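You operate a simulated robot arm through the tools that you are given. There is no shell and no other tool. Be economical: measure what you need, move in short steps, check, and stop when the job is done.

The job below is to be done with a simulated robot arm. You get a single attempt, and the scene is never put back.

Task
Test the door lamp on the jig and sort it: Good or Reject.
Fine: plug it in and pull it out with the tester off, and leave the tester off; the lamps on the cart stay.
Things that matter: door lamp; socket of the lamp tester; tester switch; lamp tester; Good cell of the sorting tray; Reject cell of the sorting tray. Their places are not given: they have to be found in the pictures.

Only the result counts: the job must be done as asked and must still hold three seconds after the hand-in. Knocking over, shifting, dropping, spilling or breaking anything else fails it.

Robot
A 7-joint arm with a two-finger parallel gripper, fixed in place. Base frame: the origin is at the foot of the arm, x ahead of it, y to its left, z up; the work surface is at about z = 87.6. Readings come in cm, degrees, newtons and seconds.
With the tool pointing down near the work surface it reaches from about 24 to 68 cm from the base axis. Its first joint turns from -66.0 to 66.0 degrees. Payload 2.4 kg.
The TCP is the grasp point between the finger pads, 3 cm short of the fingertips. In the tool frame z runs along the fingers and y along their closing line. Largest opening 9.4 cm; finger width 2.8, thickness 1; the body of the gripper, 5 by 9.6 cm, starts 5.5 cm behind the TCP.
Orientation is told as [roll, pitch, yaw] about the base's x, y, z axes, in that order, counted from this pose: with the fingers straight down and closing along the base's y, the tool's x points along the base's -x, its y along +y and its z along -z.

Tools
- The arm moves only by the tool send_rows. Its argument "steps" is a list of rows, each a list of 7 numbers: the shift along the tool's x, y, z in cm, then the turn, a rotation vector about the tool's x, y, z in degrees, then the closure, from 0 (fully open) to 1 (shut). In form: [[dx, dy, dz, rx, ry, rz, gripper], ...]. A call has 1 to 20 rows; each row is the pose to reach, as a shift and turn from the pose commanded when the call began, along the tool's axes at that moment. Rows are played at 5 a second. More than 5 cm and 8.6 degrees between two rows, or a gripper value outside its range, and nothing of the call is played. Where a pose cannot be reached the arm comes as near as it can. A force on the tool above 90 N (or 10 N above the force at the start of the call, whichever is more), or a blocked arm, ends the call early, and 0.2 s more pass. The fingers move at their own pace (about 15.3 cm/s each) and stop on an object; they squeeze with about 23 N. The grip force told is the motor's: it shows also when the fingers shut on nothing. Time passes only in rows, and 0.2 s behind the last, so rows that repeat a pose let the fingers close. The reply holds the time, the measured pose of the TCP, the force on the tool along the base axes, the opening and the grip force, in the units named above and with some noise, and new pictures: "views" is both (left out), scene, wrist or none.
- Cameras (640 x 400 px; columns grow to the right, rows downward): "scene" is fixed at [4.38, 47.71, 145.17]; the picture's right is [-0.70, -0.72, 0.00], its down [-0.36, 0.35, -0.86] and it looks along [0.62, -0.60, -0.51] (base axes); focal length 323 px, centre (320, 200). "wrist" rides on the gripper at [-3.7, 0, -5.8] in the tool frame; the picture's right is [0.00, -1.00, 0.00], its down [0.97, 0.00, -0.24] and it looks along [0.24, 0.00, 0.97] (tool axes); focal length 218 px, centre (320, 200).
- pixel_to_xyz(camera, pixels): for up to 12 pixels [column, row] of the newest picture of that camera ("zoom" is the newest enlarged one), the place [x, y, z] in the base frame of the surface seen there, good to about 0.3 cm. It takes no simulated time.
- close_up(camera, box): a new picture of the part [left, top, right, bottom] of that camera's present view, enlarged. It takes no simulated time.
- finish_job(): hands the job in; it is judged then, once.

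Go step by step. Measure first, check grasps and placings, and put right what went wrong. The budget is 80 turns and 120 pictures, counting those below and the enlarged ones. Unless the task says otherwise, let go and move clear before handing in, and close with one line.

The tools are called after "Call:" as name(argument=value, ...) on one line, values as JSON. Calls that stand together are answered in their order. send_rows: Moves the arm, as the interface text tells. Its arguments: {"type":"object","properties":{"steps":{"type":"array","items":{"type":"array","items":{"type":"number"}}},"views":{"type":"string","enum":["both","scene","wrist","none"]}},"required":["steps"]} The other tools are called the same way: pixel_to_xyz (camera, pixels) gives the place of the surface under pixels of a picture; close_up (camera, box) takes an enlarged picture of a part of a camera's view; finish_job () hands the job in.

At the start:

```text
clock: 0.0
eef_pos: [43.21, 10.01, 121.5]
tcp_rot: [0.0, 0.1, 0.0]
force: [-0.1, 0.1, 0.2]
gripper_width: 9.4
finger_force: 0.0
```

scene: 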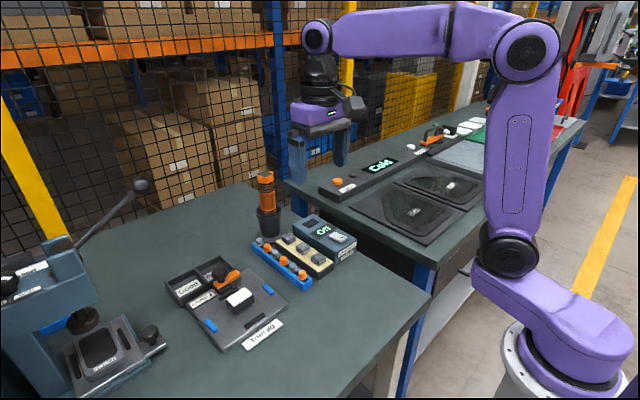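
wrist: 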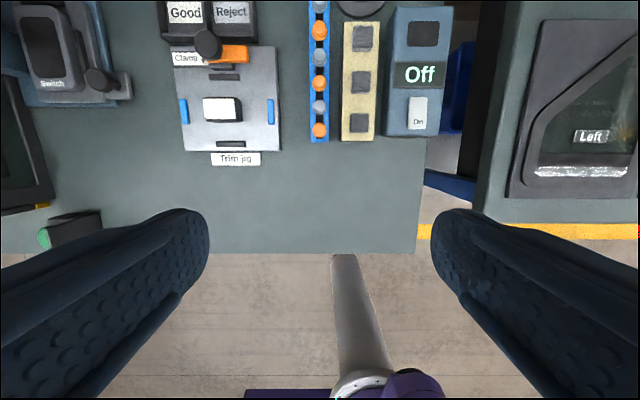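

The pictures show the Trim jig with a white lamp at wrist (222,109), Good/Reject tray behind it, and an "Off" tester at (417,70). I'll enlarge those areas.

Call:
close_up(camera="wrist", box=[150, 0, 310, 170])

Call:
close_up(camera="wrist", box=[300, 0, 460, 150])

Call:
close_up(camera="scene", box=[150, 160, 370, 360])

Call:
pixel_to_xyz(camera="wrist", pixels=[[222, 109], [205, 98], [238, 121], [423, 33], [418, 112], [418, 75], [186, 14], [232, 14], [207, 44], [235, 52], [260, 130], [361, 80]])

```text
2.35 times, centred on (230, 85) of wrist
```

zoom: 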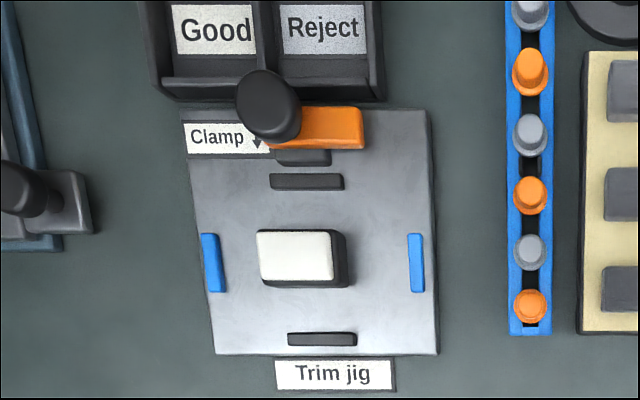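

```text
2.67 times, centred on (380, 75) of wrist
```

zoom: 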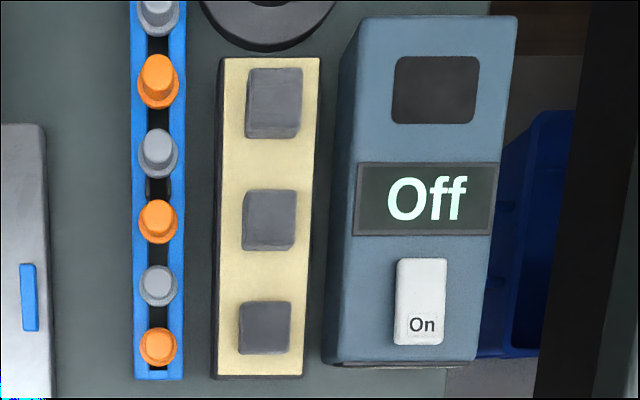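

```text
2.00 times, centred on (260, 260) of scene
```

zoom: 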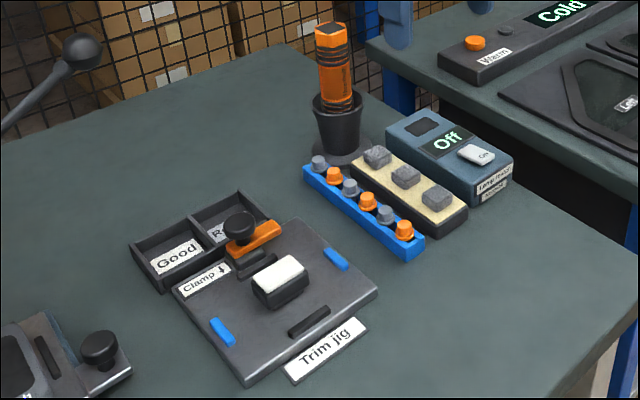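

```text
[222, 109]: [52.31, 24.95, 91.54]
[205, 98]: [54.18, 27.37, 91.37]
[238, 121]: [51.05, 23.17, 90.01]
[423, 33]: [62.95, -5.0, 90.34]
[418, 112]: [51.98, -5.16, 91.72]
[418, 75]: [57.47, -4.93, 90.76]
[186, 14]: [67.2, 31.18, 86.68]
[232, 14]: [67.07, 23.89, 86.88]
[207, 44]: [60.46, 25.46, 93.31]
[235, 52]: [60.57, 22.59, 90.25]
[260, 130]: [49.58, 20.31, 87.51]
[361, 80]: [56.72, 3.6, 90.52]
```

The lamp is a white-topped block at about (52.3, 25) and the socket is the dark recess at about (63, -5). I'll measure tray, socket and lamp extents more finely from the scene view.

Call:
pixel_to_xyz(camera="zoom", pixels=[[177, 256], [218, 228], [240, 192], [185, 222], [130, 245], [160, 290], [165, 240], [215, 210], [240, 232], [270, 225], [424, 127], [486, 155]])

Call:
close_up(camera="scene", box=[200, 250, 300, 320])

Call:
close_up(camera="scene", box=[270, 200, 370, 270])

```text
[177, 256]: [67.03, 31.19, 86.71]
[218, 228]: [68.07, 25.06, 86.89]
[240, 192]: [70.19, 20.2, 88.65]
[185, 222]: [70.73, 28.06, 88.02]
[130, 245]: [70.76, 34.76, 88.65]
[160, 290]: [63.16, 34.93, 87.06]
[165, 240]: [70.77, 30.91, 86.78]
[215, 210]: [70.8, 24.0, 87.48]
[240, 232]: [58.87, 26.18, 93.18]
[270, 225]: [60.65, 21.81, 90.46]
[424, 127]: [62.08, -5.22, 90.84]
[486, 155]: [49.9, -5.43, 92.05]
```

```text
5.71 times, centred on (250, 285) of scene
```

zoom: 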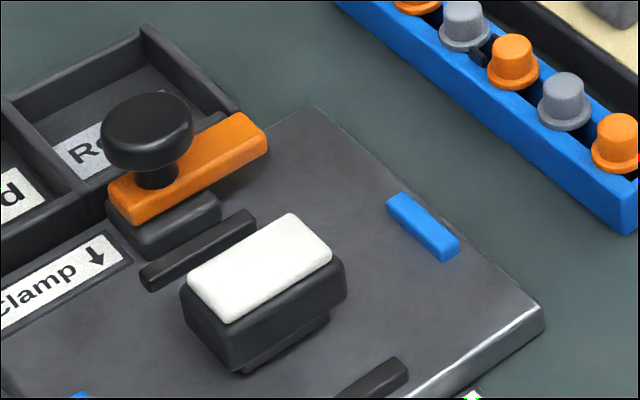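

```text
5.71 times, centred on (320, 235) of scene
```

zoom: 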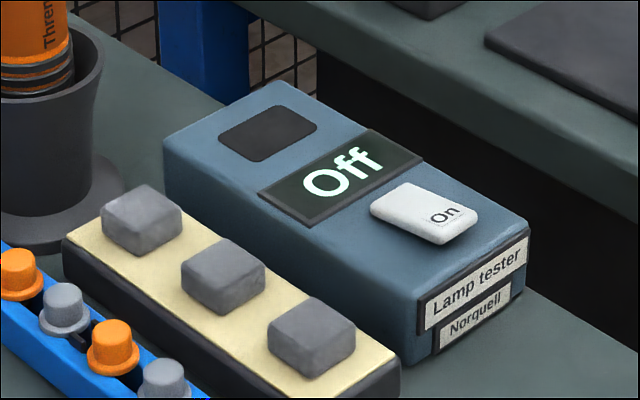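

The clamp looks open and the lamp free; the socket has the same orientation as the lamp. I'll move over the jig for a closer look.

Call:
send_rows(steps=[[-1.5, 2.5, 2.5, 0, 0, 0, 0], [-3, 5, 5, 0, 0, 0, 0], [-4.5, 7.5, 7.5, 0, 0, 0, 0], [-6, 10, 10, 0, 0, 0, 0], [-7.5, 12.5, 12.5, 0, 0, 0, 0], [-9, 15, 15, 0, 0, 0, 0], [-9, 15, 15, 0, 0, 0, 0]], views="wrist")

```text
clock: 1.6
eef_pos: [52.44, 24.81, 106.62]
tcp_rot: [0.0, 0.0, -0.1]
force: [0.1, -0.5, 0.7]
gripper_width: 9.39
finger_force: 0.1
```

wrist: 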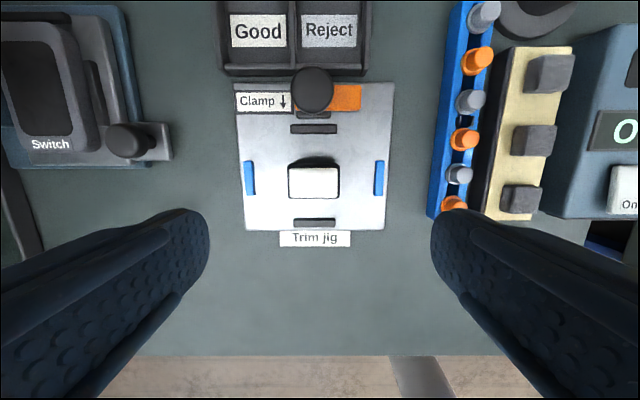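

Call:
pixel_to_xyz(camera="wrist", pixels=[[314, 182], [291, 182], [336, 182], [314, 172], [314, 195], [350, 182], [278, 182], [251, 178], [379, 178], [312, 88], [314, 128], [314, 222]])

Call:
close_up(camera="wrist", box=[230, 60, 400, 250])

```text
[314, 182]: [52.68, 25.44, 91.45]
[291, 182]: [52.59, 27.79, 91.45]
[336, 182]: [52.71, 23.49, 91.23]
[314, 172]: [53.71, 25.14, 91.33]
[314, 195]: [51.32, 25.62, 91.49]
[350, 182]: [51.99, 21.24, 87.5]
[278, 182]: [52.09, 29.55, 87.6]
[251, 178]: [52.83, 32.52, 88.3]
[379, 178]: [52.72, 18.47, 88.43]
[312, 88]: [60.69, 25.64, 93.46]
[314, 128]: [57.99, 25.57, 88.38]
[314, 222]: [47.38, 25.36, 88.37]
```

```text
2.11 times, centred on (315, 155) of wrist
```

zoom: 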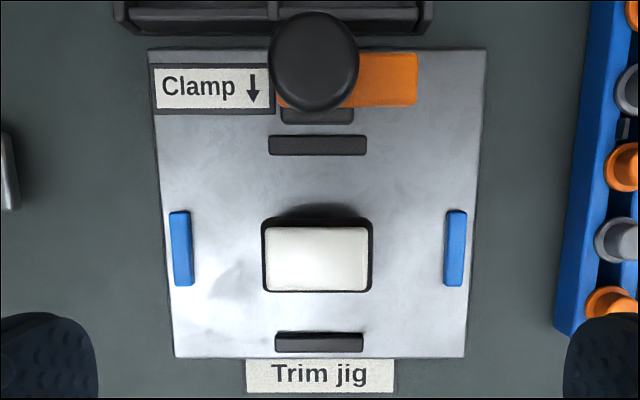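

The lamp centre is about (52.5, 25.55), top at z 91.4, roughly 4.6 by 3.2 cm. I'll descend with the fingertips at about z 89.6 and check before closing.

Call:
send_rows(steps=[[0, 0.74, 3, 0, 0, 0, 0], [0, 0.74, 6, 0, 0, 0, 0], [0, 0.74, 9, 0, 0, 0, 0], [0, 0.74, 12, 0, 0, 0, 0], [0, 0.74, 14.0, 0, 0, 0, 0], [0, 0.74, 14.0, 0, 0, 0, 0]])

```text
clock: 3.0
eef_pos: [52.35, 25.69, 92.62]
tcp_rot: [0.0, 0.0, 0.0]
force: [0.7, 0.8, 0.5]
gripper_width: 9.4
finger_force: 0.0
```

scene: 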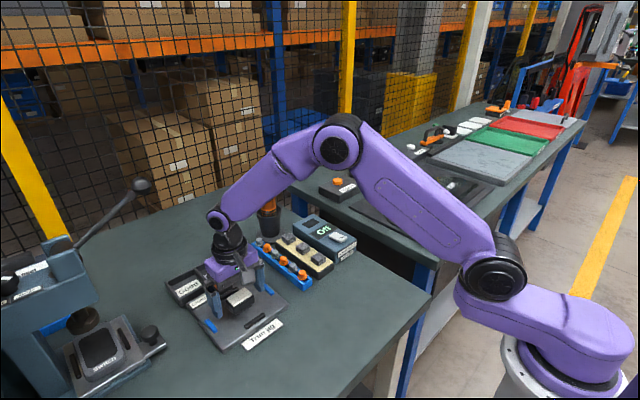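
wrist: 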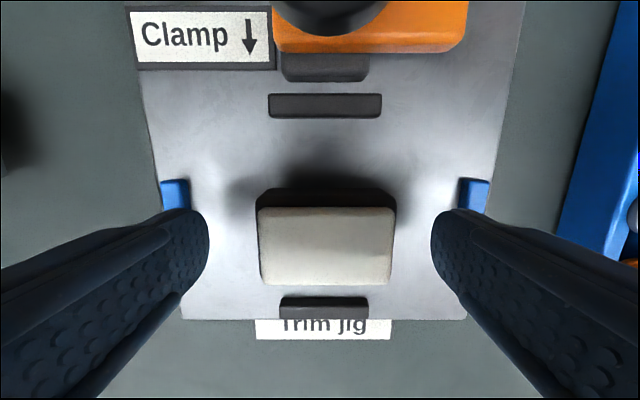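

The fingers straddle the lamp (258–396, 190–284) nearly centred. I'll shift slightly and close.

Call:
send_rows(steps=[[0, -0.15, 0, 0, 0, 0, 0], [0, -0.15, 0, 0, 0, 0, 0.4], [0, -0.15, 0, 0, 0, 0, 1], [0, -0.15, 0, 0, 0, 0, 1], [0, -0.15, 0, 0, 0, 0, 1]], views="wrist")

```text
clock: 4.2
eef_pos: [52.47, 25.47, 92.61]
tcp_rot: [0.0, 0.0, 0.0]
force: [-0.1, -0.1, -0.1]
gripper_width: 5.31
finger_force: 22.9
```

wrist: 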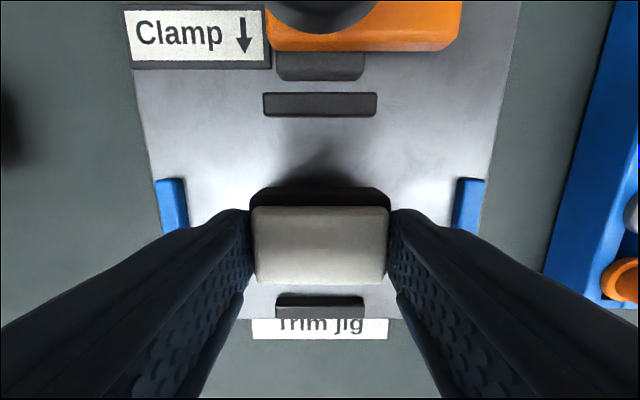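

Gripped at 5.3 cm width with 23 N. I'll lift straight up and look.

Call:
send_rows(steps=[[0, -0.15, -1, 0, 0, 0, 1], [0, -0.15, -3, 0, 0, 0, 1], [0, -0.15, -6, 0, 0, 0, 1], [0, -0.15, -9, 0, 0, 0, 1], [0, -0.15, -12, 0, 0, 0, 1], [0, -0.15, -12, 0, 0, 0, 1]], views="both")

Call:
close_up(camera="scene", box=[180, 200, 300, 320])

```text
clock: 5.6
eef_pos: [52.29, 25.16, 104.5]
tcp_rot: [0.0, 0.0, -0.1]
force: [0.7, 0.1, -1.3]
gripper_width: 5.29
finger_force: 23.2
```

scene: 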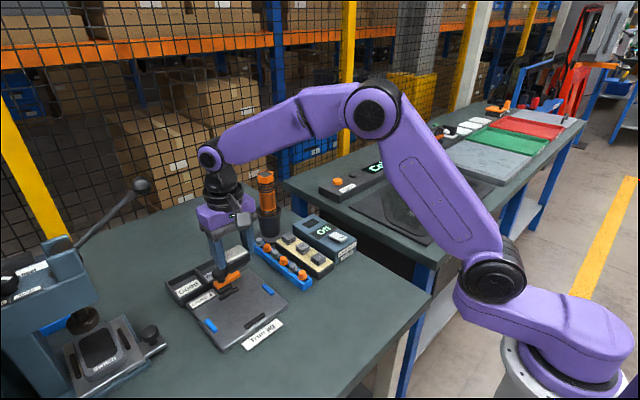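
wrist: 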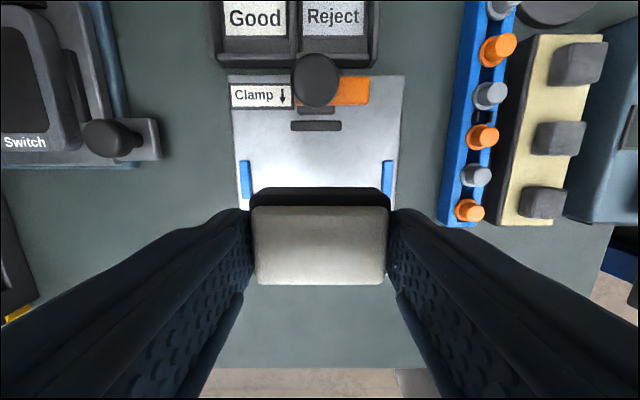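

```text
3.33 times, centred on (240, 260) of scene
```

zoom: 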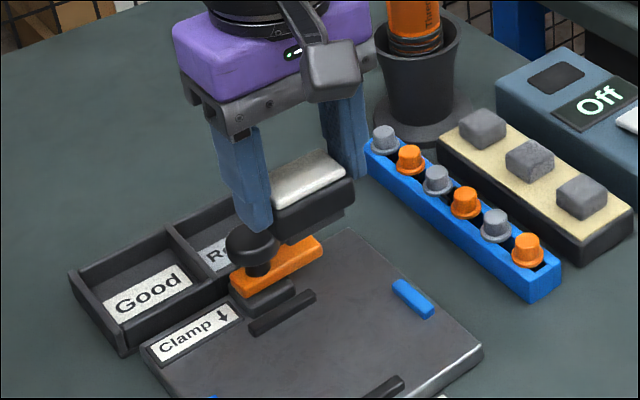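

The lamp is held level and the jig is empty. I'll measure the lens in hand and the bottle beside the tester before transit.

Call:
pixel_to_xyz(camera="wrist", pixels=[[320, 245], [320, 212], [320, 280], [260, 245], [380, 245]])

Call:
pixel_to_xyz(camera="scene", pixels=[[266, 173], [266, 190], [267, 213], [257, 213], [280, 213], [284, 222], [312, 222], [330, 230], [336, 238]])

Call:
close_up(camera="scene", box=[240, 160, 370, 270])

```text
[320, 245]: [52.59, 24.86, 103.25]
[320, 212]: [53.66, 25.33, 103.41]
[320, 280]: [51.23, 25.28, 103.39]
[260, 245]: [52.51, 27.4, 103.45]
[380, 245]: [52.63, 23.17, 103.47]
```

```text
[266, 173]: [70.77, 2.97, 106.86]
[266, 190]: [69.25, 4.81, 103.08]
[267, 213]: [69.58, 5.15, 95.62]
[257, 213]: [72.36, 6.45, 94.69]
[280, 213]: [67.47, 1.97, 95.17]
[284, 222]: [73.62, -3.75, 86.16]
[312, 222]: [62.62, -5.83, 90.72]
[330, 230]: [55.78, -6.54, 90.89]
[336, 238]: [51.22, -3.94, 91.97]
```

```text
3.64 times, centred on (305, 215) of scene
```

zoom: 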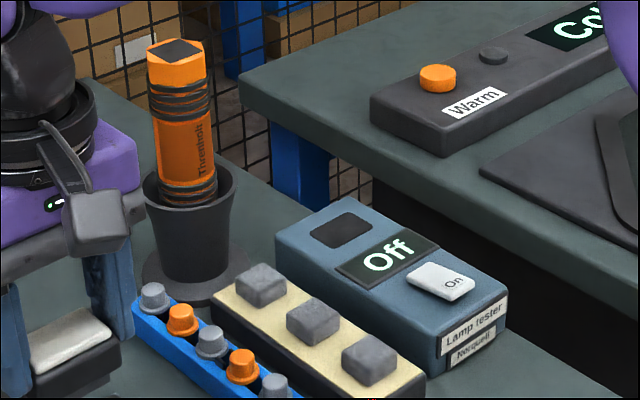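

The lamp sits centred under the TCP with its lens top 1.1 cm below it. The bottle stands at (70.5, 4), so I'll swing at smaller x to above the tester and look at the socket.

Call:
send_rows(steps=[[0, 0, -3, 0, 0, 0, 1], [0, -4.5, -4, 0, 0, 0, 1], [0, -9, -4, 0, 0, 0, 1], [0, -13.5, -4, 0, 0, 0, 1], [0, -18, -4, 0, 0, 0, 1], [-1, -22.5, -4, 0, 0, 0, 1], [-3, -26.5, -4, 0, 0, 0, 1], [-4.6, -30.4, -4, 0, 0, 0, 1], [-4.6, -30.4, -4, 0, 0, 0, 1]], views="wrist")

Call:
close_up(camera="wrist", box=[230, 40, 410, 220])

```text
clock: 7.6
eef_pos: [56.95, -5.12, 108.4]
tcp_rot: [0.0, 0.1, 0.0]
force: [1.2, 0.2, -1.0]
gripper_width: 5.3
finger_force: 23.2
```

wrist: 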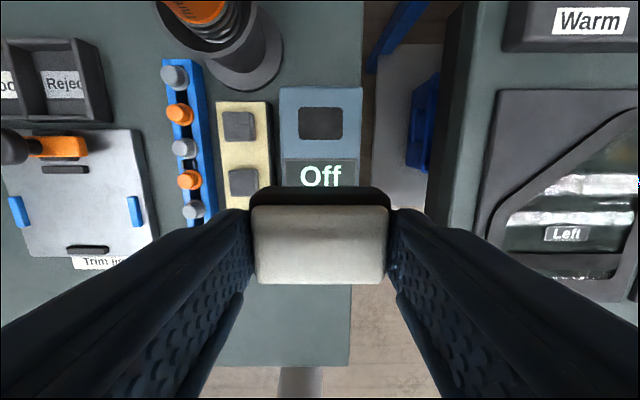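

```text
2.22 times, centred on (320, 130) of wrist
```

zoom: 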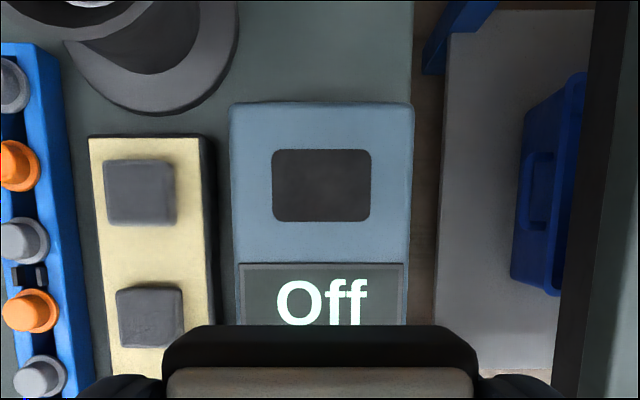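

The socket is clearly visible at zoom (272–371, 149–222). I'll measure its edges.

Call:
pixel_to_xyz(camera="zoom", pixels=[[321, 185], [274, 185], [369, 185], [321, 151], [321, 219], [321, 140], [321, 230], [262, 185], [381, 185], [300, 185], [340, 185], [236, 185]])

```text
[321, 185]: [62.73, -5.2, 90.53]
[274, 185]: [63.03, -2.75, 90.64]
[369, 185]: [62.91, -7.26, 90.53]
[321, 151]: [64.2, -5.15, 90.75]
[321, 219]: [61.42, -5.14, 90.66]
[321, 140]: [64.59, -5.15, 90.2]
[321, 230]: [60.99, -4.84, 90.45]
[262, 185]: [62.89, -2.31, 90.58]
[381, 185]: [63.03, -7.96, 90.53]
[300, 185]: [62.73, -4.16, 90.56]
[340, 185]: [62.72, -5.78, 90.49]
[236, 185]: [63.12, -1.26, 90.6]
```

Socket centre is about (62.9, -5.13), 3.1 by 4.8 cm. I'll go over it and down to about 2 cm above it.

Call:
send_rows(steps=[[-3, 0, 0, 0, 0, 0, 1], [-5.8, 0, 0, 0, 0, 0, 1], [-5.8, 0, 4, 0, 0, 0, 1], [-5.8, 0, 8, 0, 0, 0, 1], [-5.8, 0, 10.9, 0, 0, 0, 1], [-5.8, 0, 10.9, 0, 0, 0, 1]], views="both")

Call:
close_up(camera="scene", box=[260, 170, 370, 270])

```text
clock: 9.0
eef_pos: [62.63, -5.13, 97.47]
tcp_rot: [0.1, 0.0, -0.1]
force: [-0.3, 0.0, -0.7]
gripper_width: 5.3
finger_force: 23.0
```

scene: 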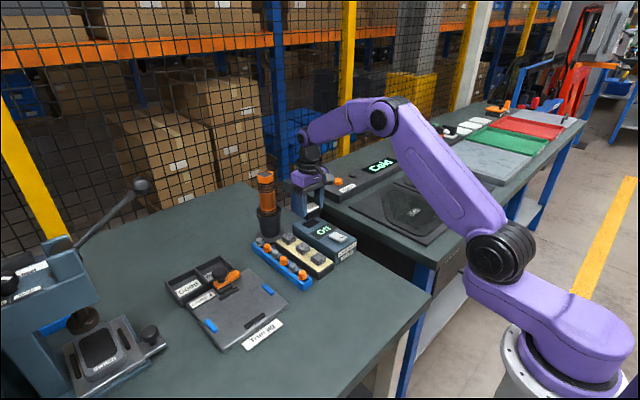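
wrist: 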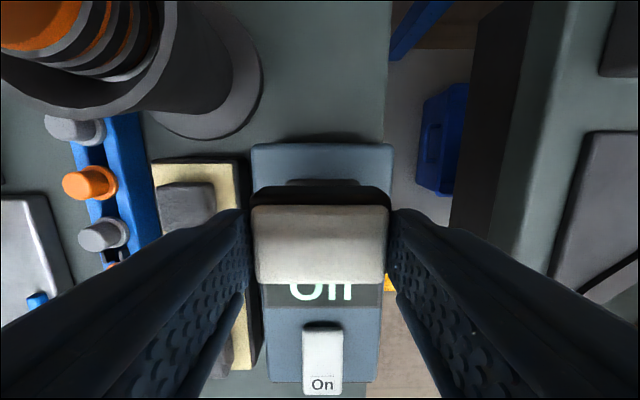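

```text
4.00 times, centred on (315, 220) of scene
```

zoom: 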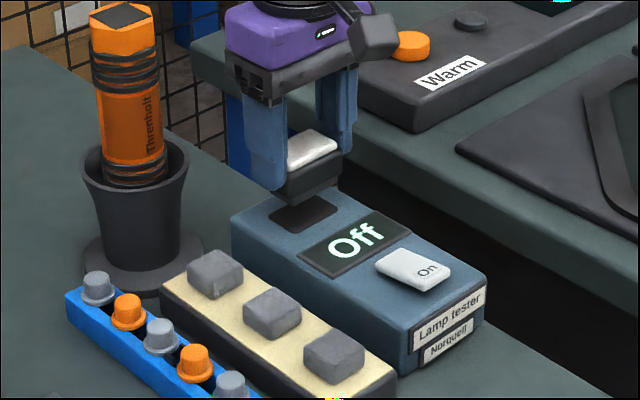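

The lamp hangs over the socket, clear of bottle and cart. I'll descend slowly, watching force.

Call:
send_rows(steps=[[0, 0, 0.7, 0, 0, 0, 1], [0, 0, 1.4, 0, 0, 0, 1], [0, 0, 1.9, 0, 0, 0, 1], [0, 0, 1.9, 0, 0, 0, 1]], views="wrist")

Call:
close_up(camera="scene", box=[280, 180, 350, 250])

```text
clock: 10.0
eef_pos: [62.7, -5.03, 95.66]
tcp_rot: [0.0, 0.0, -0.1]
force: [-0.1, 1.1, 0.0]
gripper_width: 5.27
finger_force: 23.4
```

wrist: 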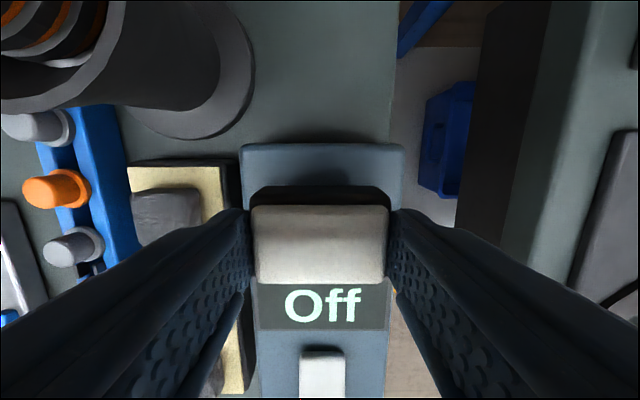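

```text
5.71 times, centred on (315, 215) of scene
```

zoom: 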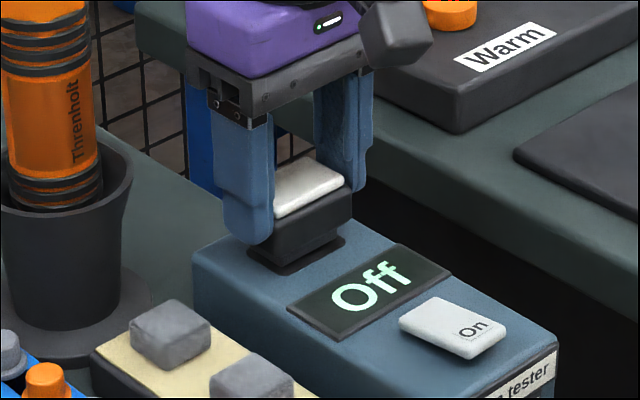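

No contact yet; alignment looks right. I'll continue down in small steps.

Call:
send_rows(steps=[[0, 0, 0.2, 0, 0, 0, 1], [0, 0, 0.4, 0, 0, 0, 1], [0, 0, 0.6, 0, 0, 0, 1], [0, 0, 0.6, 0, 0, 0, 1]], views="none")

Call:
close_up(camera="scene", box=[280, 180, 350, 250])

```text
clock: 11.0
eef_pos: [62.58, -5.03, 95.15]
tcp_rot: [0.0, -0.1, -0.1]
force: [-0.5, -1.6, 7.8]
gripper_width: 5.29
finger_force: 23.3
```

```text
5.71 times, centred on (315, 215) of scene
```

zoom: 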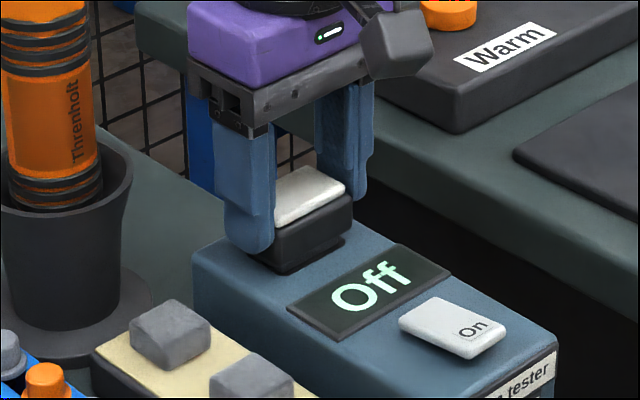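

Contact of 8 N at z 95.15, perhaps the rim. I'll enlarge further to judge.

Call:
close_up(camera="scene", box=[300, 205, 330, 235])

Call:
close_up(camera="wrist", box=[220, 120, 420, 300])

```text
13.33 times, centred on (315, 220) of scene
```

zoom: 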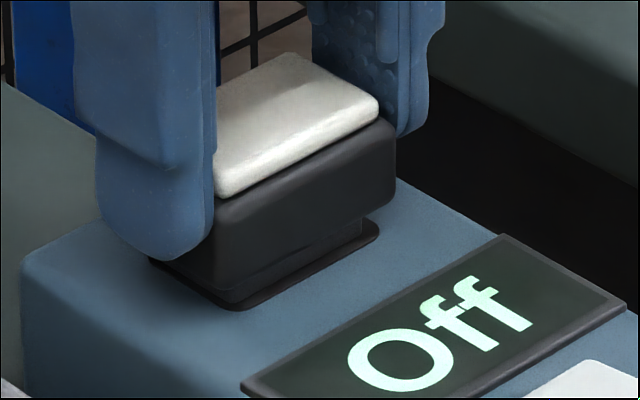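

```text
2.22 times, centred on (320, 210) of wrist
```

zoom: 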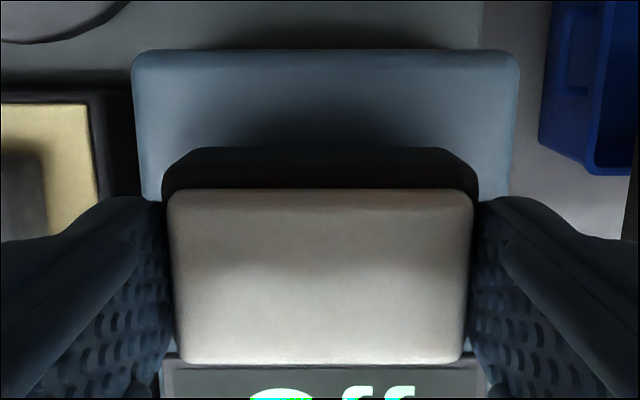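

The foot lies inside the socket outline (zoom (150,260)–(378,235)) with small margins on the near and right sides. I'll press 0.3 cm more and watch the height and force.

Call:
send_rows(steps=[[0, 0, 0.1, 0, 0, 0, 1], [0, 0, 0.2, 0, 0, 0, 1], [0, 0, 0.3, 0, 0, 0, 1], [0, 0, 0.3, 0, 0, 0, 1]], views="none")

Call:
close_up(camera="scene", box=[300, 205, 330, 235])

```text
clock: 12.0
eef_pos: [62.69, -5.11, 94.84]
tcp_rot: [0.0, 0.1, -0.1]
force: [0.5, -4.6, 6.0]
gripper_width: 5.3
finger_force: 23.0
```

```text
13.33 times, centred on (315, 220) of scene
```

zoom: 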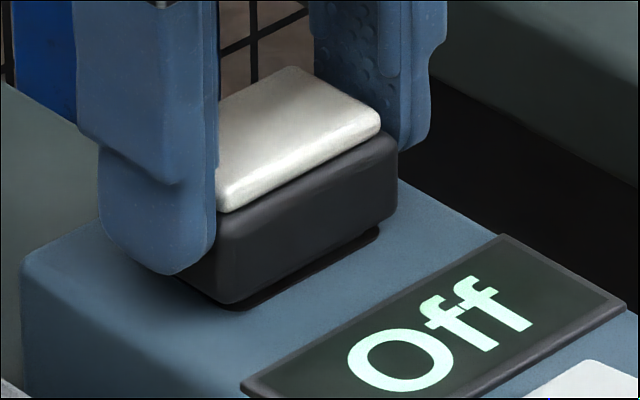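

The lamp moved down with the fingers, 6 N, so it is going in. I'll continue.

Call:
send_rows(steps=[[0, 0, 0.1, 0, 0, 0, 1], [0, 0, 0.2, 0, 0, 0, 1], [0, 0, 0.3, 0, 0, 0, 1], [0, 0, 0.4, 0, 0, 0, 1], [0, 0, 0.4, 0, 0, 0, 1]], views="none")

Call:
close_up(camera="scene", box=[300, 205, 330, 235])

```text
clock: 13.2
eef_pos: [62.62, -5.21, 94.34]
tcp_rot: [0.0, -0.1, -0.1]
force: [-0.2, -10.0, 11.5]
gripper_width: 5.3
finger_force: 23.6
```

```text
13.33 times, centred on (315, 220) of scene
```

zoom: 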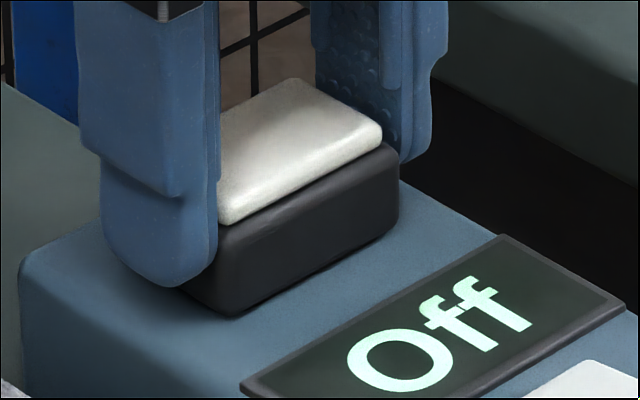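

The body now sits about on the tester top. I'll relieve the sideways force and press slightly to make sure it's seated.

Call:
send_rows(steps=[[0, -0.1, 0, 0, 0, 0, 1], [0, -0.1, 0.1, 0, 0, 0, 1], [0, -0.1, 0.2, 0, 0, 0, 1], [0, -0.1, 0.2, 0, 0, 0, 1]], views="none")

Call:
close_up(camera="scene", box=[300, 205, 330, 235])

```text
clock: 14.2
eef_pos: [62.61, -5.18, 94.41]
tcp_rot: [-0.1, 0.0, -0.2]
force: [3.1, -7.8, 15.4]
gripper_width: 5.28
finger_force: 23.1
```

```text
13.33 times, centred on (315, 220) of scene
```

zoom: 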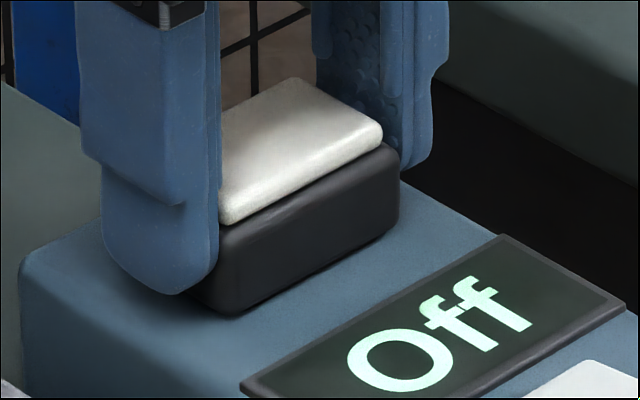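

Seated: the lamp no longer moves down. I'll open partly and rise straight up.

Call:
send_rows(steps=[[0, -0.1, 0, 0, 0, 0, 0.25], [0, -0.1, 0, 0, 0, 0, 0.25], [0, -0.1, -1.5, 0, 0, 0, 0.25], [0, -0.1, -4, 0, 0, 0, 0.25], [0, -0.1, -8, 0, 0, 0, 0.25], [0, -0.1, -12, 0, 0, 0, 0.25], [0, -0.1, -12, 0, 0, 0, 0.25]], views="both")

Call:
close_up(camera="scene", box=[270, 190, 370, 270])

```text
clock: 15.8
eef_pos: [62.46, -5.09, 106.33]
tcp_rot: [0.0, 0.0, -0.1]
force: [0.1, -0.1, -0.8]
gripper_width: 7.06
finger_force: 0.1
```

scene: 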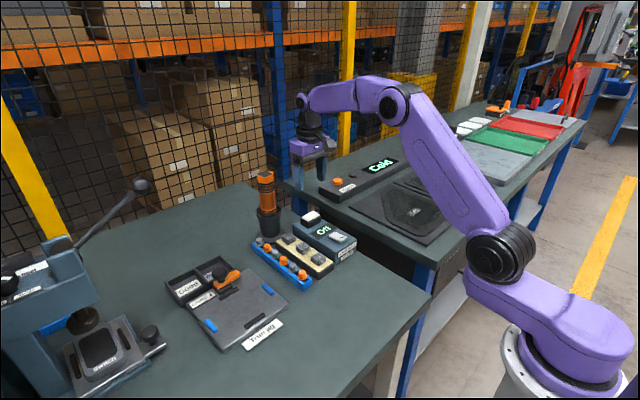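
wrist: 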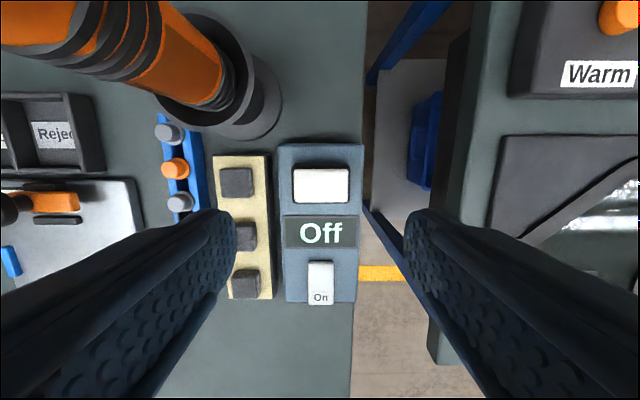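

```text
5.00 times, centred on (320, 230) of scene
```

zoom: 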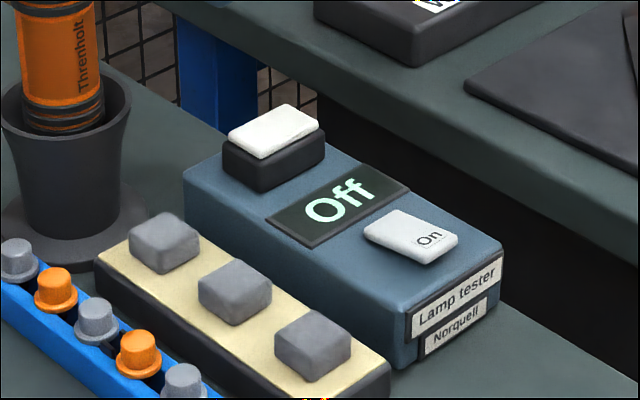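

The lamp is plugged in upright and the display says Off. Now I'll measure the rocker's two ends.

Call:
pixel_to_xyz(camera="wrist", pixels=[[320, 264], [320, 270], [320, 278], [320, 286], [320, 293], [320, 300], [310, 285], [331, 285], [320, 185], [320, 170], [320, 199], [296, 185]])

Call:
close_up(camera="scene", box=[325, 220, 355, 250])

```text
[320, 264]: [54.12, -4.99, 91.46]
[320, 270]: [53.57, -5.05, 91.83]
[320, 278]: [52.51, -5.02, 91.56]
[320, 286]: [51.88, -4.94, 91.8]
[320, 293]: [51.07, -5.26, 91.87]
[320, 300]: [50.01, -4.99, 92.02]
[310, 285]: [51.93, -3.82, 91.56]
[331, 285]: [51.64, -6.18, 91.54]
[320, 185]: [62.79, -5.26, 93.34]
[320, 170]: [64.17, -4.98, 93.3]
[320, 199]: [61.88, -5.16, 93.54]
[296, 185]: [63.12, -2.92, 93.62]
```

```text
13.33 times, centred on (340, 235) of scene
```

zoom: 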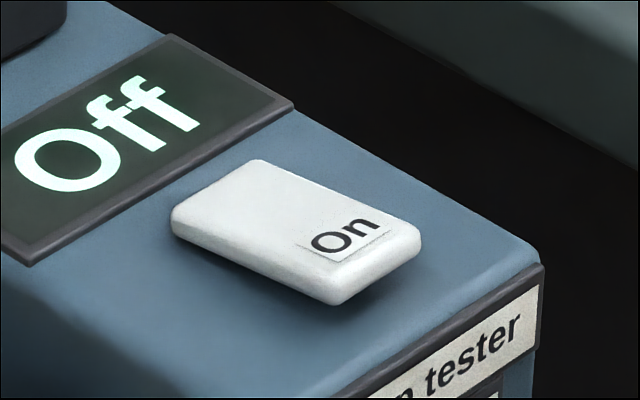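

The rocker spans x 50–54.2, y -5, and its On end (near x 50.5) is raised. I'll close the fingers and go over the On end.

Call:
send_rows(steps=[[4, 0, 0, 0, 0, 0, 1], [8.5, 0, 0, 0, 0, 0, 1], [12.5, 0, 0, 0, 0, 0, 1], [12.5, 0, 4.5, 0, 0, 0, 1], [12.5, 0, 9.0, 0, 0, 0, 1], [12.5, 0, 10.3, 0, 0, 0, 1], [12.5, 0, 10.3, 0, 0, 0, 1]], views="wrist")

Call:
close_up(camera="scene", box=[290, 190, 370, 270])

```text
clock: 17.4
eef_pos: [49.89, -5.17, 95.88]
tcp_rot: [0.1, 0.0, 0.0]
force: [-0.1, -0.3, 0.0]
gripper_width: 0.0
finger_force: 22.3
```

wrist: 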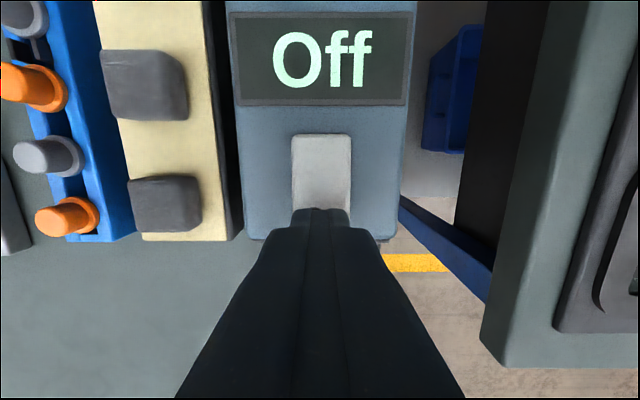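

```text
5.00 times, centred on (330, 230) of scene
```

zoom: 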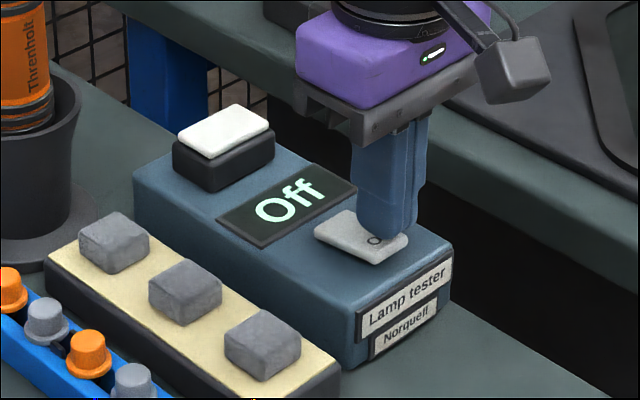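

The closed fingertips are just above the On end. I'll press gently and come back up a little.

Call:
send_rows(steps=[[0, 0, 0.5, 0, 0, 0, 1], [0, 0, 0.9, 0, 0, 0, 1], [0, 0, 1.2, 0, 0, 0, 1], [0, 0, 1.4, 0, 0, 0, 1], [0, 0, 1.4, 0, 0, 0, 1]], views="scene")

Call:
close_up(camera="scene", box=[290, 190, 370, 270])

```text
clock: 18.6
eef_pos: [49.97, -5.24, 94.58]
tcp_rot: [0.0, -0.1, -0.2]
force: [-6.8, 1.8, 18.8]
gripper_width: 0.01
finger_force: 23.1
```

scene: 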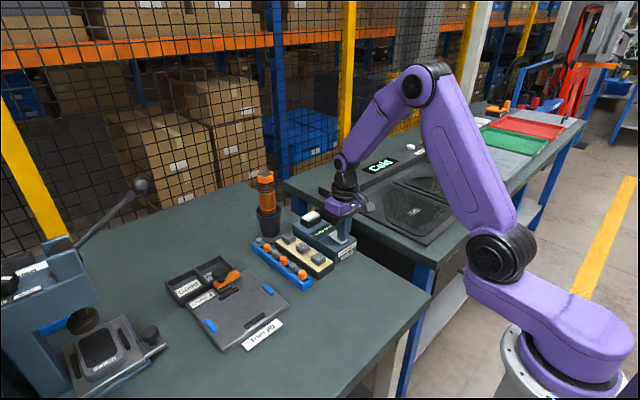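

```text
5.00 times, centred on (330, 230) of scene
```

zoom: 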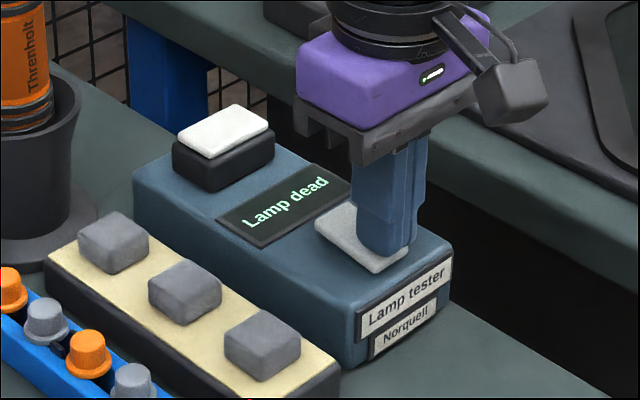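

The display reads "Lamp dead". I'll lift off and confirm that the reading holds.

Call:
send_rows(steps=[[0, 0, -1, 0, 0, 0, 1], [0, 0, -2.5, 0, 0, 0, 1], [0, 0, -2.5, 0, 0, 0, 1], [0, 0, -2.5, 0, 0, 0, 1], [0, 0, -2.5, 0, 0, 0, 1], [0, 0, -2.5, 0, 0, 0, 1], [0, 0, -2.5, 0, 0, 0, 1]], views="wrist")

Call:
close_up(camera="scene", box=[290, 190, 370, 270])

```text
clock: 20.2
eef_pos: [50.04, -5.25, 97.17]
tcp_rot: [-0.1, -0.1, -0.1]
force: [-0.2, -0.1, -0.4]
gripper_width: 0.0
finger_force: 22.7
```

wrist: 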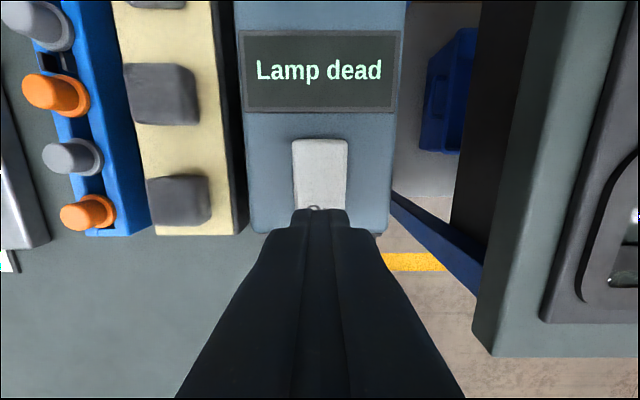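

```text
5.00 times, centred on (330, 230) of scene
```

zoom: 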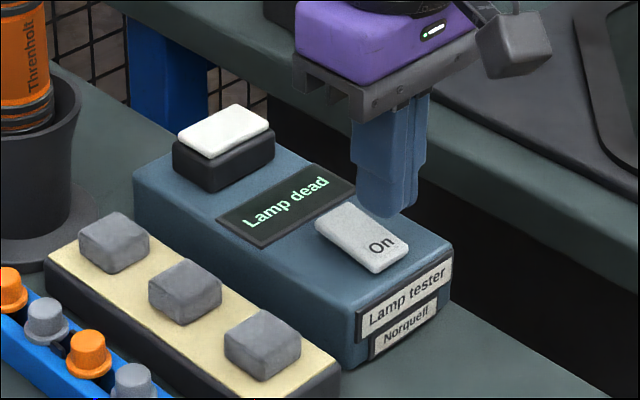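

"Lamp dead" holds, so the lamp belongs in Reject. Now I'll press the far end of the rocker (x ≈ 54) to switch off.

Call:
send_rows(steps=[[-2, 0, -0.5, 0, 0, 0, 1], [-4.3, 0, -0.5, 0, 0, 0, 1], [-4.3, 0, 0.6, 0, 0, 0, 1], [-4.3, 0, 1.6, 0, 0, 0, 1], [-4.3, 0, 2.1, 0, 0, 0, 1], [-4.3, 0, 2.5, 0, 0, 0, 1], [-4.3, 0, 2.5, 0, 0, 0, 1]], views="wrist")

Call:
close_up(camera="scene", box=[290, 190, 370, 270])

```text
clock: 21.8
eef_pos: [54.5, -5.32, 94.54]
tcp_rot: [0.1, 0.0, -0.1]
force: [-0.1, -0.1, 0.6]
gripper_width: 0.0
finger_force: 23.2
```

wrist: 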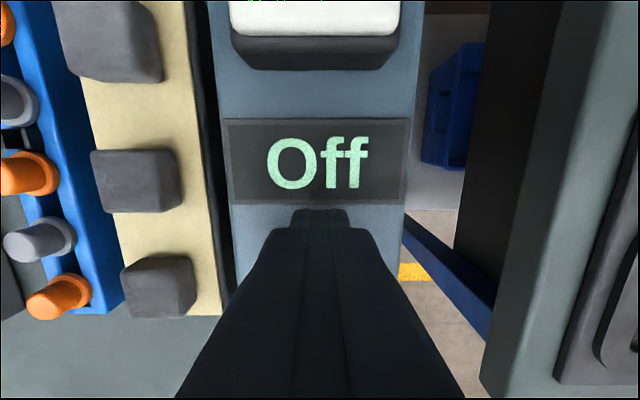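

```text
5.00 times, centred on (330, 230) of scene
```

zoom: 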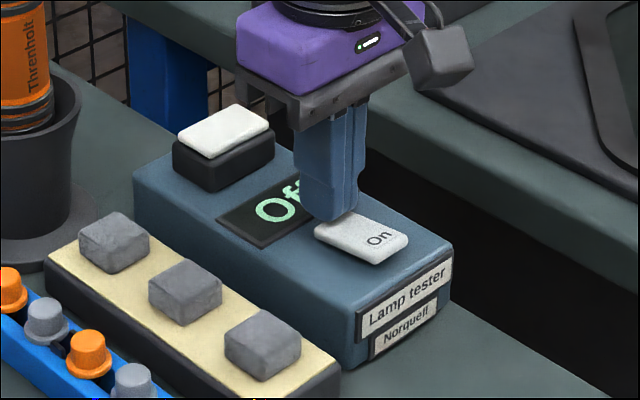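

The tester is Off again. I'll rise, move over the lamp with the fingers partly open, and descend to the earlier grip pose.

Call:
send_rows(steps=[[0, 0, -4, 0, 0, 0, 1], [0, 0, -8, 0, 0, 0, 0.6], [-4, 0.1, -8, 0, 0, 0, 0.25], [-8.15, 0.1, -8, 0, 0, 0, 0.25], [-8.15, 0.1, -8, 0, 0, 0, 0.25], [-8.15, 0.1, -4, 0, 0, 0, 0.25], [-8.15, 0.1, -1.5, 0, 0, 0, 0.25], [-8.15, 0.1, -0.1, 0, 0, 0, 0.25], [-8.15, 0.1, -0.1, 0, 0, 0, 0.25]], views="wrist")

Call:
close_up(camera="scene", box=[280, 180, 350, 250])

```text
clock: 23.8
eef_pos: [62.54, -5.04, 94.6]
tcp_rot: [0.0, 0.0, 0.0]
force: [0.2, 1.3, 0.0]
gripper_width: 7.05
finger_force: 0.0
```

wrist: 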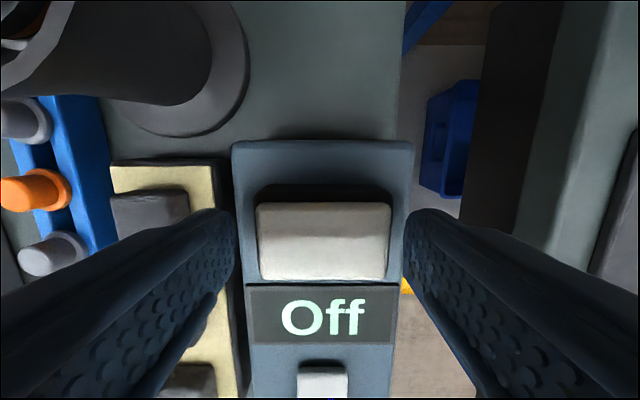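

```text
5.71 times, centred on (315, 215) of scene
```

zoom: 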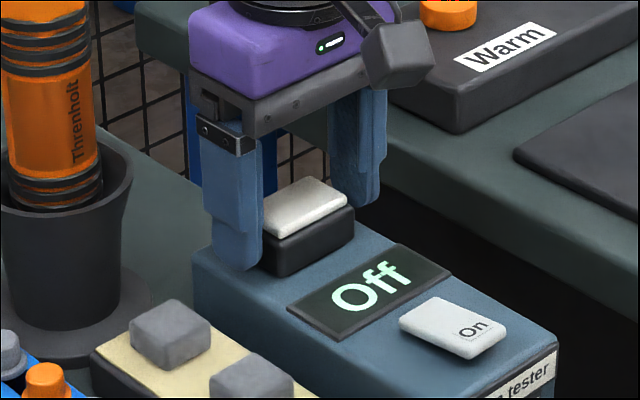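

The fingers straddle the lamp (256–391). I'll nudge 0.1 cm, close, and pull straight up.

Call:
send_rows(steps=[[0, -0.1, 0, 0, 0, 0, 0.25], [0, -0.1, 0, 0, 0, 0, 1], [0, -0.1, 0, 0, 0, 0, 1], [0, -0.1, 0, 0, 0, 0, 1], [0, -0.1, -0.4, 0, 0, 0, 1], [0, -0.1, -0.8, 0, 0, 0, 1], [0, -0.1, -1.3, 0, 0, 0, 1], [0, -0.1, -2, 0, 0, 0, 1], [0, -0.1, -5, 0, 0, 0, 1], [0, -0.1, -9, 0, 0, 0, 1], [0, -0.1, -13, 0, 0, 0, 1], [0, -0.1, -13, 0, 0, 0, 1]], views="both")

```text
clock: 26.4
eef_pos: [62.53, -5.14, 107.78]
tcp_rot: [0.0, 0.0, 0.0]
force: [-0.8, 0.1, 0.0]
gripper_width: 5.3
finger_force: 22.7
```

scene: 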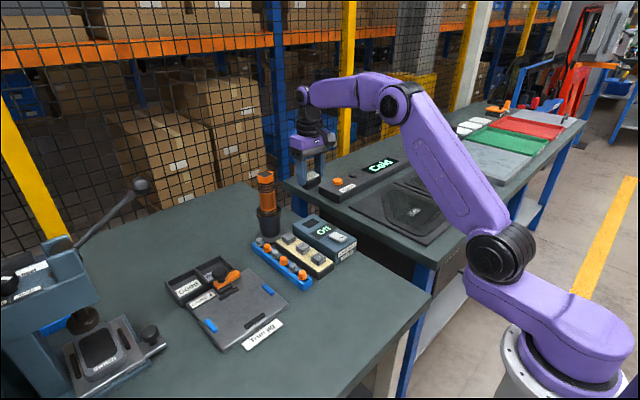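
wrist: 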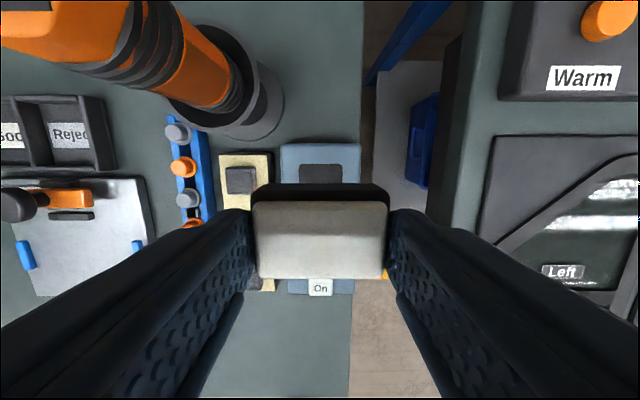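

The lamp is out and held. I'll swing back at smaller x (clear of the bottle) to view the Reject cell.

Call:
send_rows(steps=[[4, 0, 0, 0, 0, 0, 1], [8, 1, 0, 0, 0, 0, 1], [8, 5.5, 0, 0, 0, 0, 1], [8, 10, 0, 0, 0, 0, 1], [8, 14.5, 0, 0, 0, 0, 1], [8, 19, 0, 0, 0, 0, 1], [8, 23.5, 0, 0, 0, 0, 1], [6, 27.5, 0, 0, 0, 0, 1], [4, 29.2, 0, 0, 0, 0, 1], [4, 29.2, 0, 0, 0, 0, 1]], views="wrist")

Call:
close_up(camera="wrist", box=[220, 40, 420, 220])

```text
clock: 28.6
eef_pos: [58.64, 24.05, 107.72]
tcp_rot: [0.0, 0.0, -0.1]
force: [-0.7, -0.1, -0.3]
gripper_width: 5.32
finger_force: 23.4
```

wrist: 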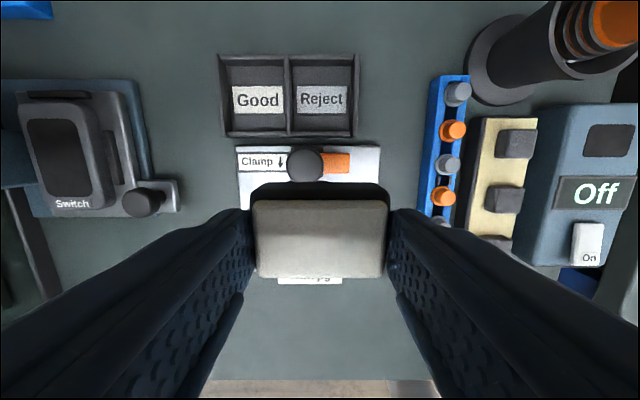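

```text
2.22 times, centred on (320, 130) of wrist
```

zoom: 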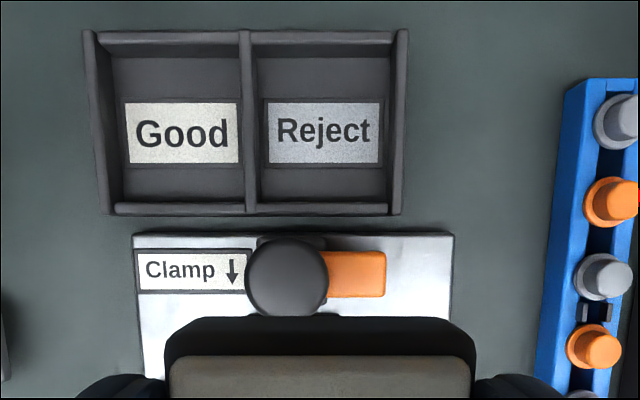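

Call:
pixel_to_xyz(camera="zoom", pixels=[[245, 120], [245, 208], [320, 208], [320, 195], [320, 130], [320, 65], [320, 36], [398, 120], [388, 165], [258, 165], [320, 180], [290, 280]])

```text
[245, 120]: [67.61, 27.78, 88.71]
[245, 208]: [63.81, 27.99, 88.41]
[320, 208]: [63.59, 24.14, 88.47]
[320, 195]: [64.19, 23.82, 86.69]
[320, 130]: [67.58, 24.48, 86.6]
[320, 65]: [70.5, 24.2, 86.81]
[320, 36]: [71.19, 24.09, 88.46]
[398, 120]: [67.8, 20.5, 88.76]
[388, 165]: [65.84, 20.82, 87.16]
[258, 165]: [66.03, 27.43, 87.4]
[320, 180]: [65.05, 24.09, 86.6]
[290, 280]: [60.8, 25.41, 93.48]
```

The Reject cell interior is x 64–70.8, y 20.8–27.5, floor 86.6, walls 88.6. I'll go over it at (66.3, 24.15, z 100) and see whether the arm reaches with the tool vertical.

Call:
send_rows(steps=[[-3, 0.1, 0, 0, 0, 0, 1], [-6, 0.1, 0, 0, 0, 0, 1], [-7.7, 0.1, 0, 0, 0, 0, 1], [-7.7, 0.1, 4, 0, 0, 0, 1], [-7.7, 0.1, 7.7, 0, 0, 0, 1], [-7.7, 0.1, 7.7, 0, 0, 0, 1]], views="wrist")

```text
clock: 30.0
eef_pos: [64.85, 23.49, 100.11]
tcp_rot: [0.1, 0.0, 0.0]
force: [0.7, 0.3, 0.0]
gripper_width: 5.29
finger_force: 23.2
out of reach, approached as far as the arm can: row 2, 3, 4, 5, 6
```

wrist: 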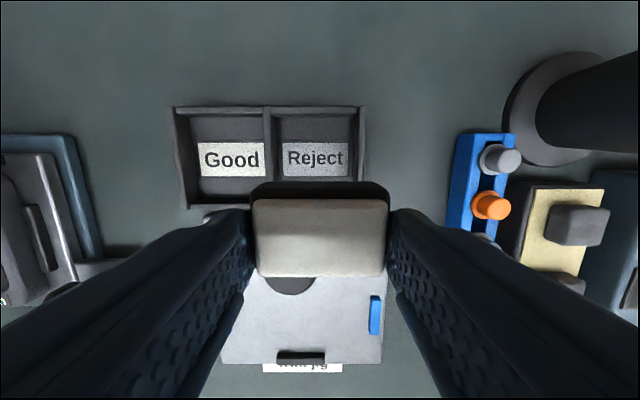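

Vertical, the arm stops at (64.85, 23.5). I'll tilt the fingers outward about 8° (rotation about tool -y) to gain reach, and see where it lands.

Call:
send_rows(steps=[[0, 0, 0, 0, -4, 0, 1], [0, 0, 0, 0, -8, 0, 1], [0, 0, 0, 0, -10, 0, 1], [0, 0, 0, 0, -10, 0, 1]], views="wrist")

```text
clock: 31.0
eef_pos: [64.82, 23.35, 100.1]
tcp_rot: [0.1, -10.0, -0.1]
force: [0.1, 0.1, 0.0]
gripper_width: 5.28
finger_force: 23.4
```

wrist: 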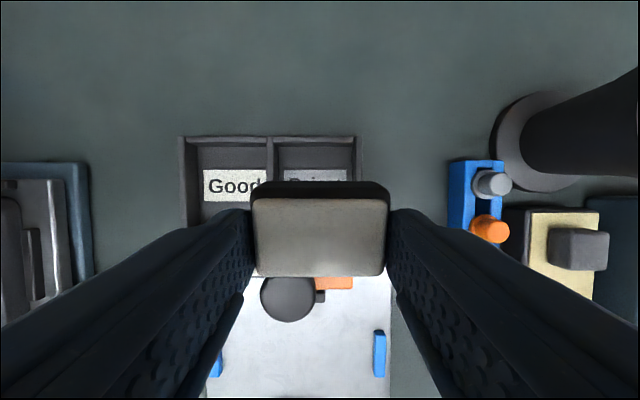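

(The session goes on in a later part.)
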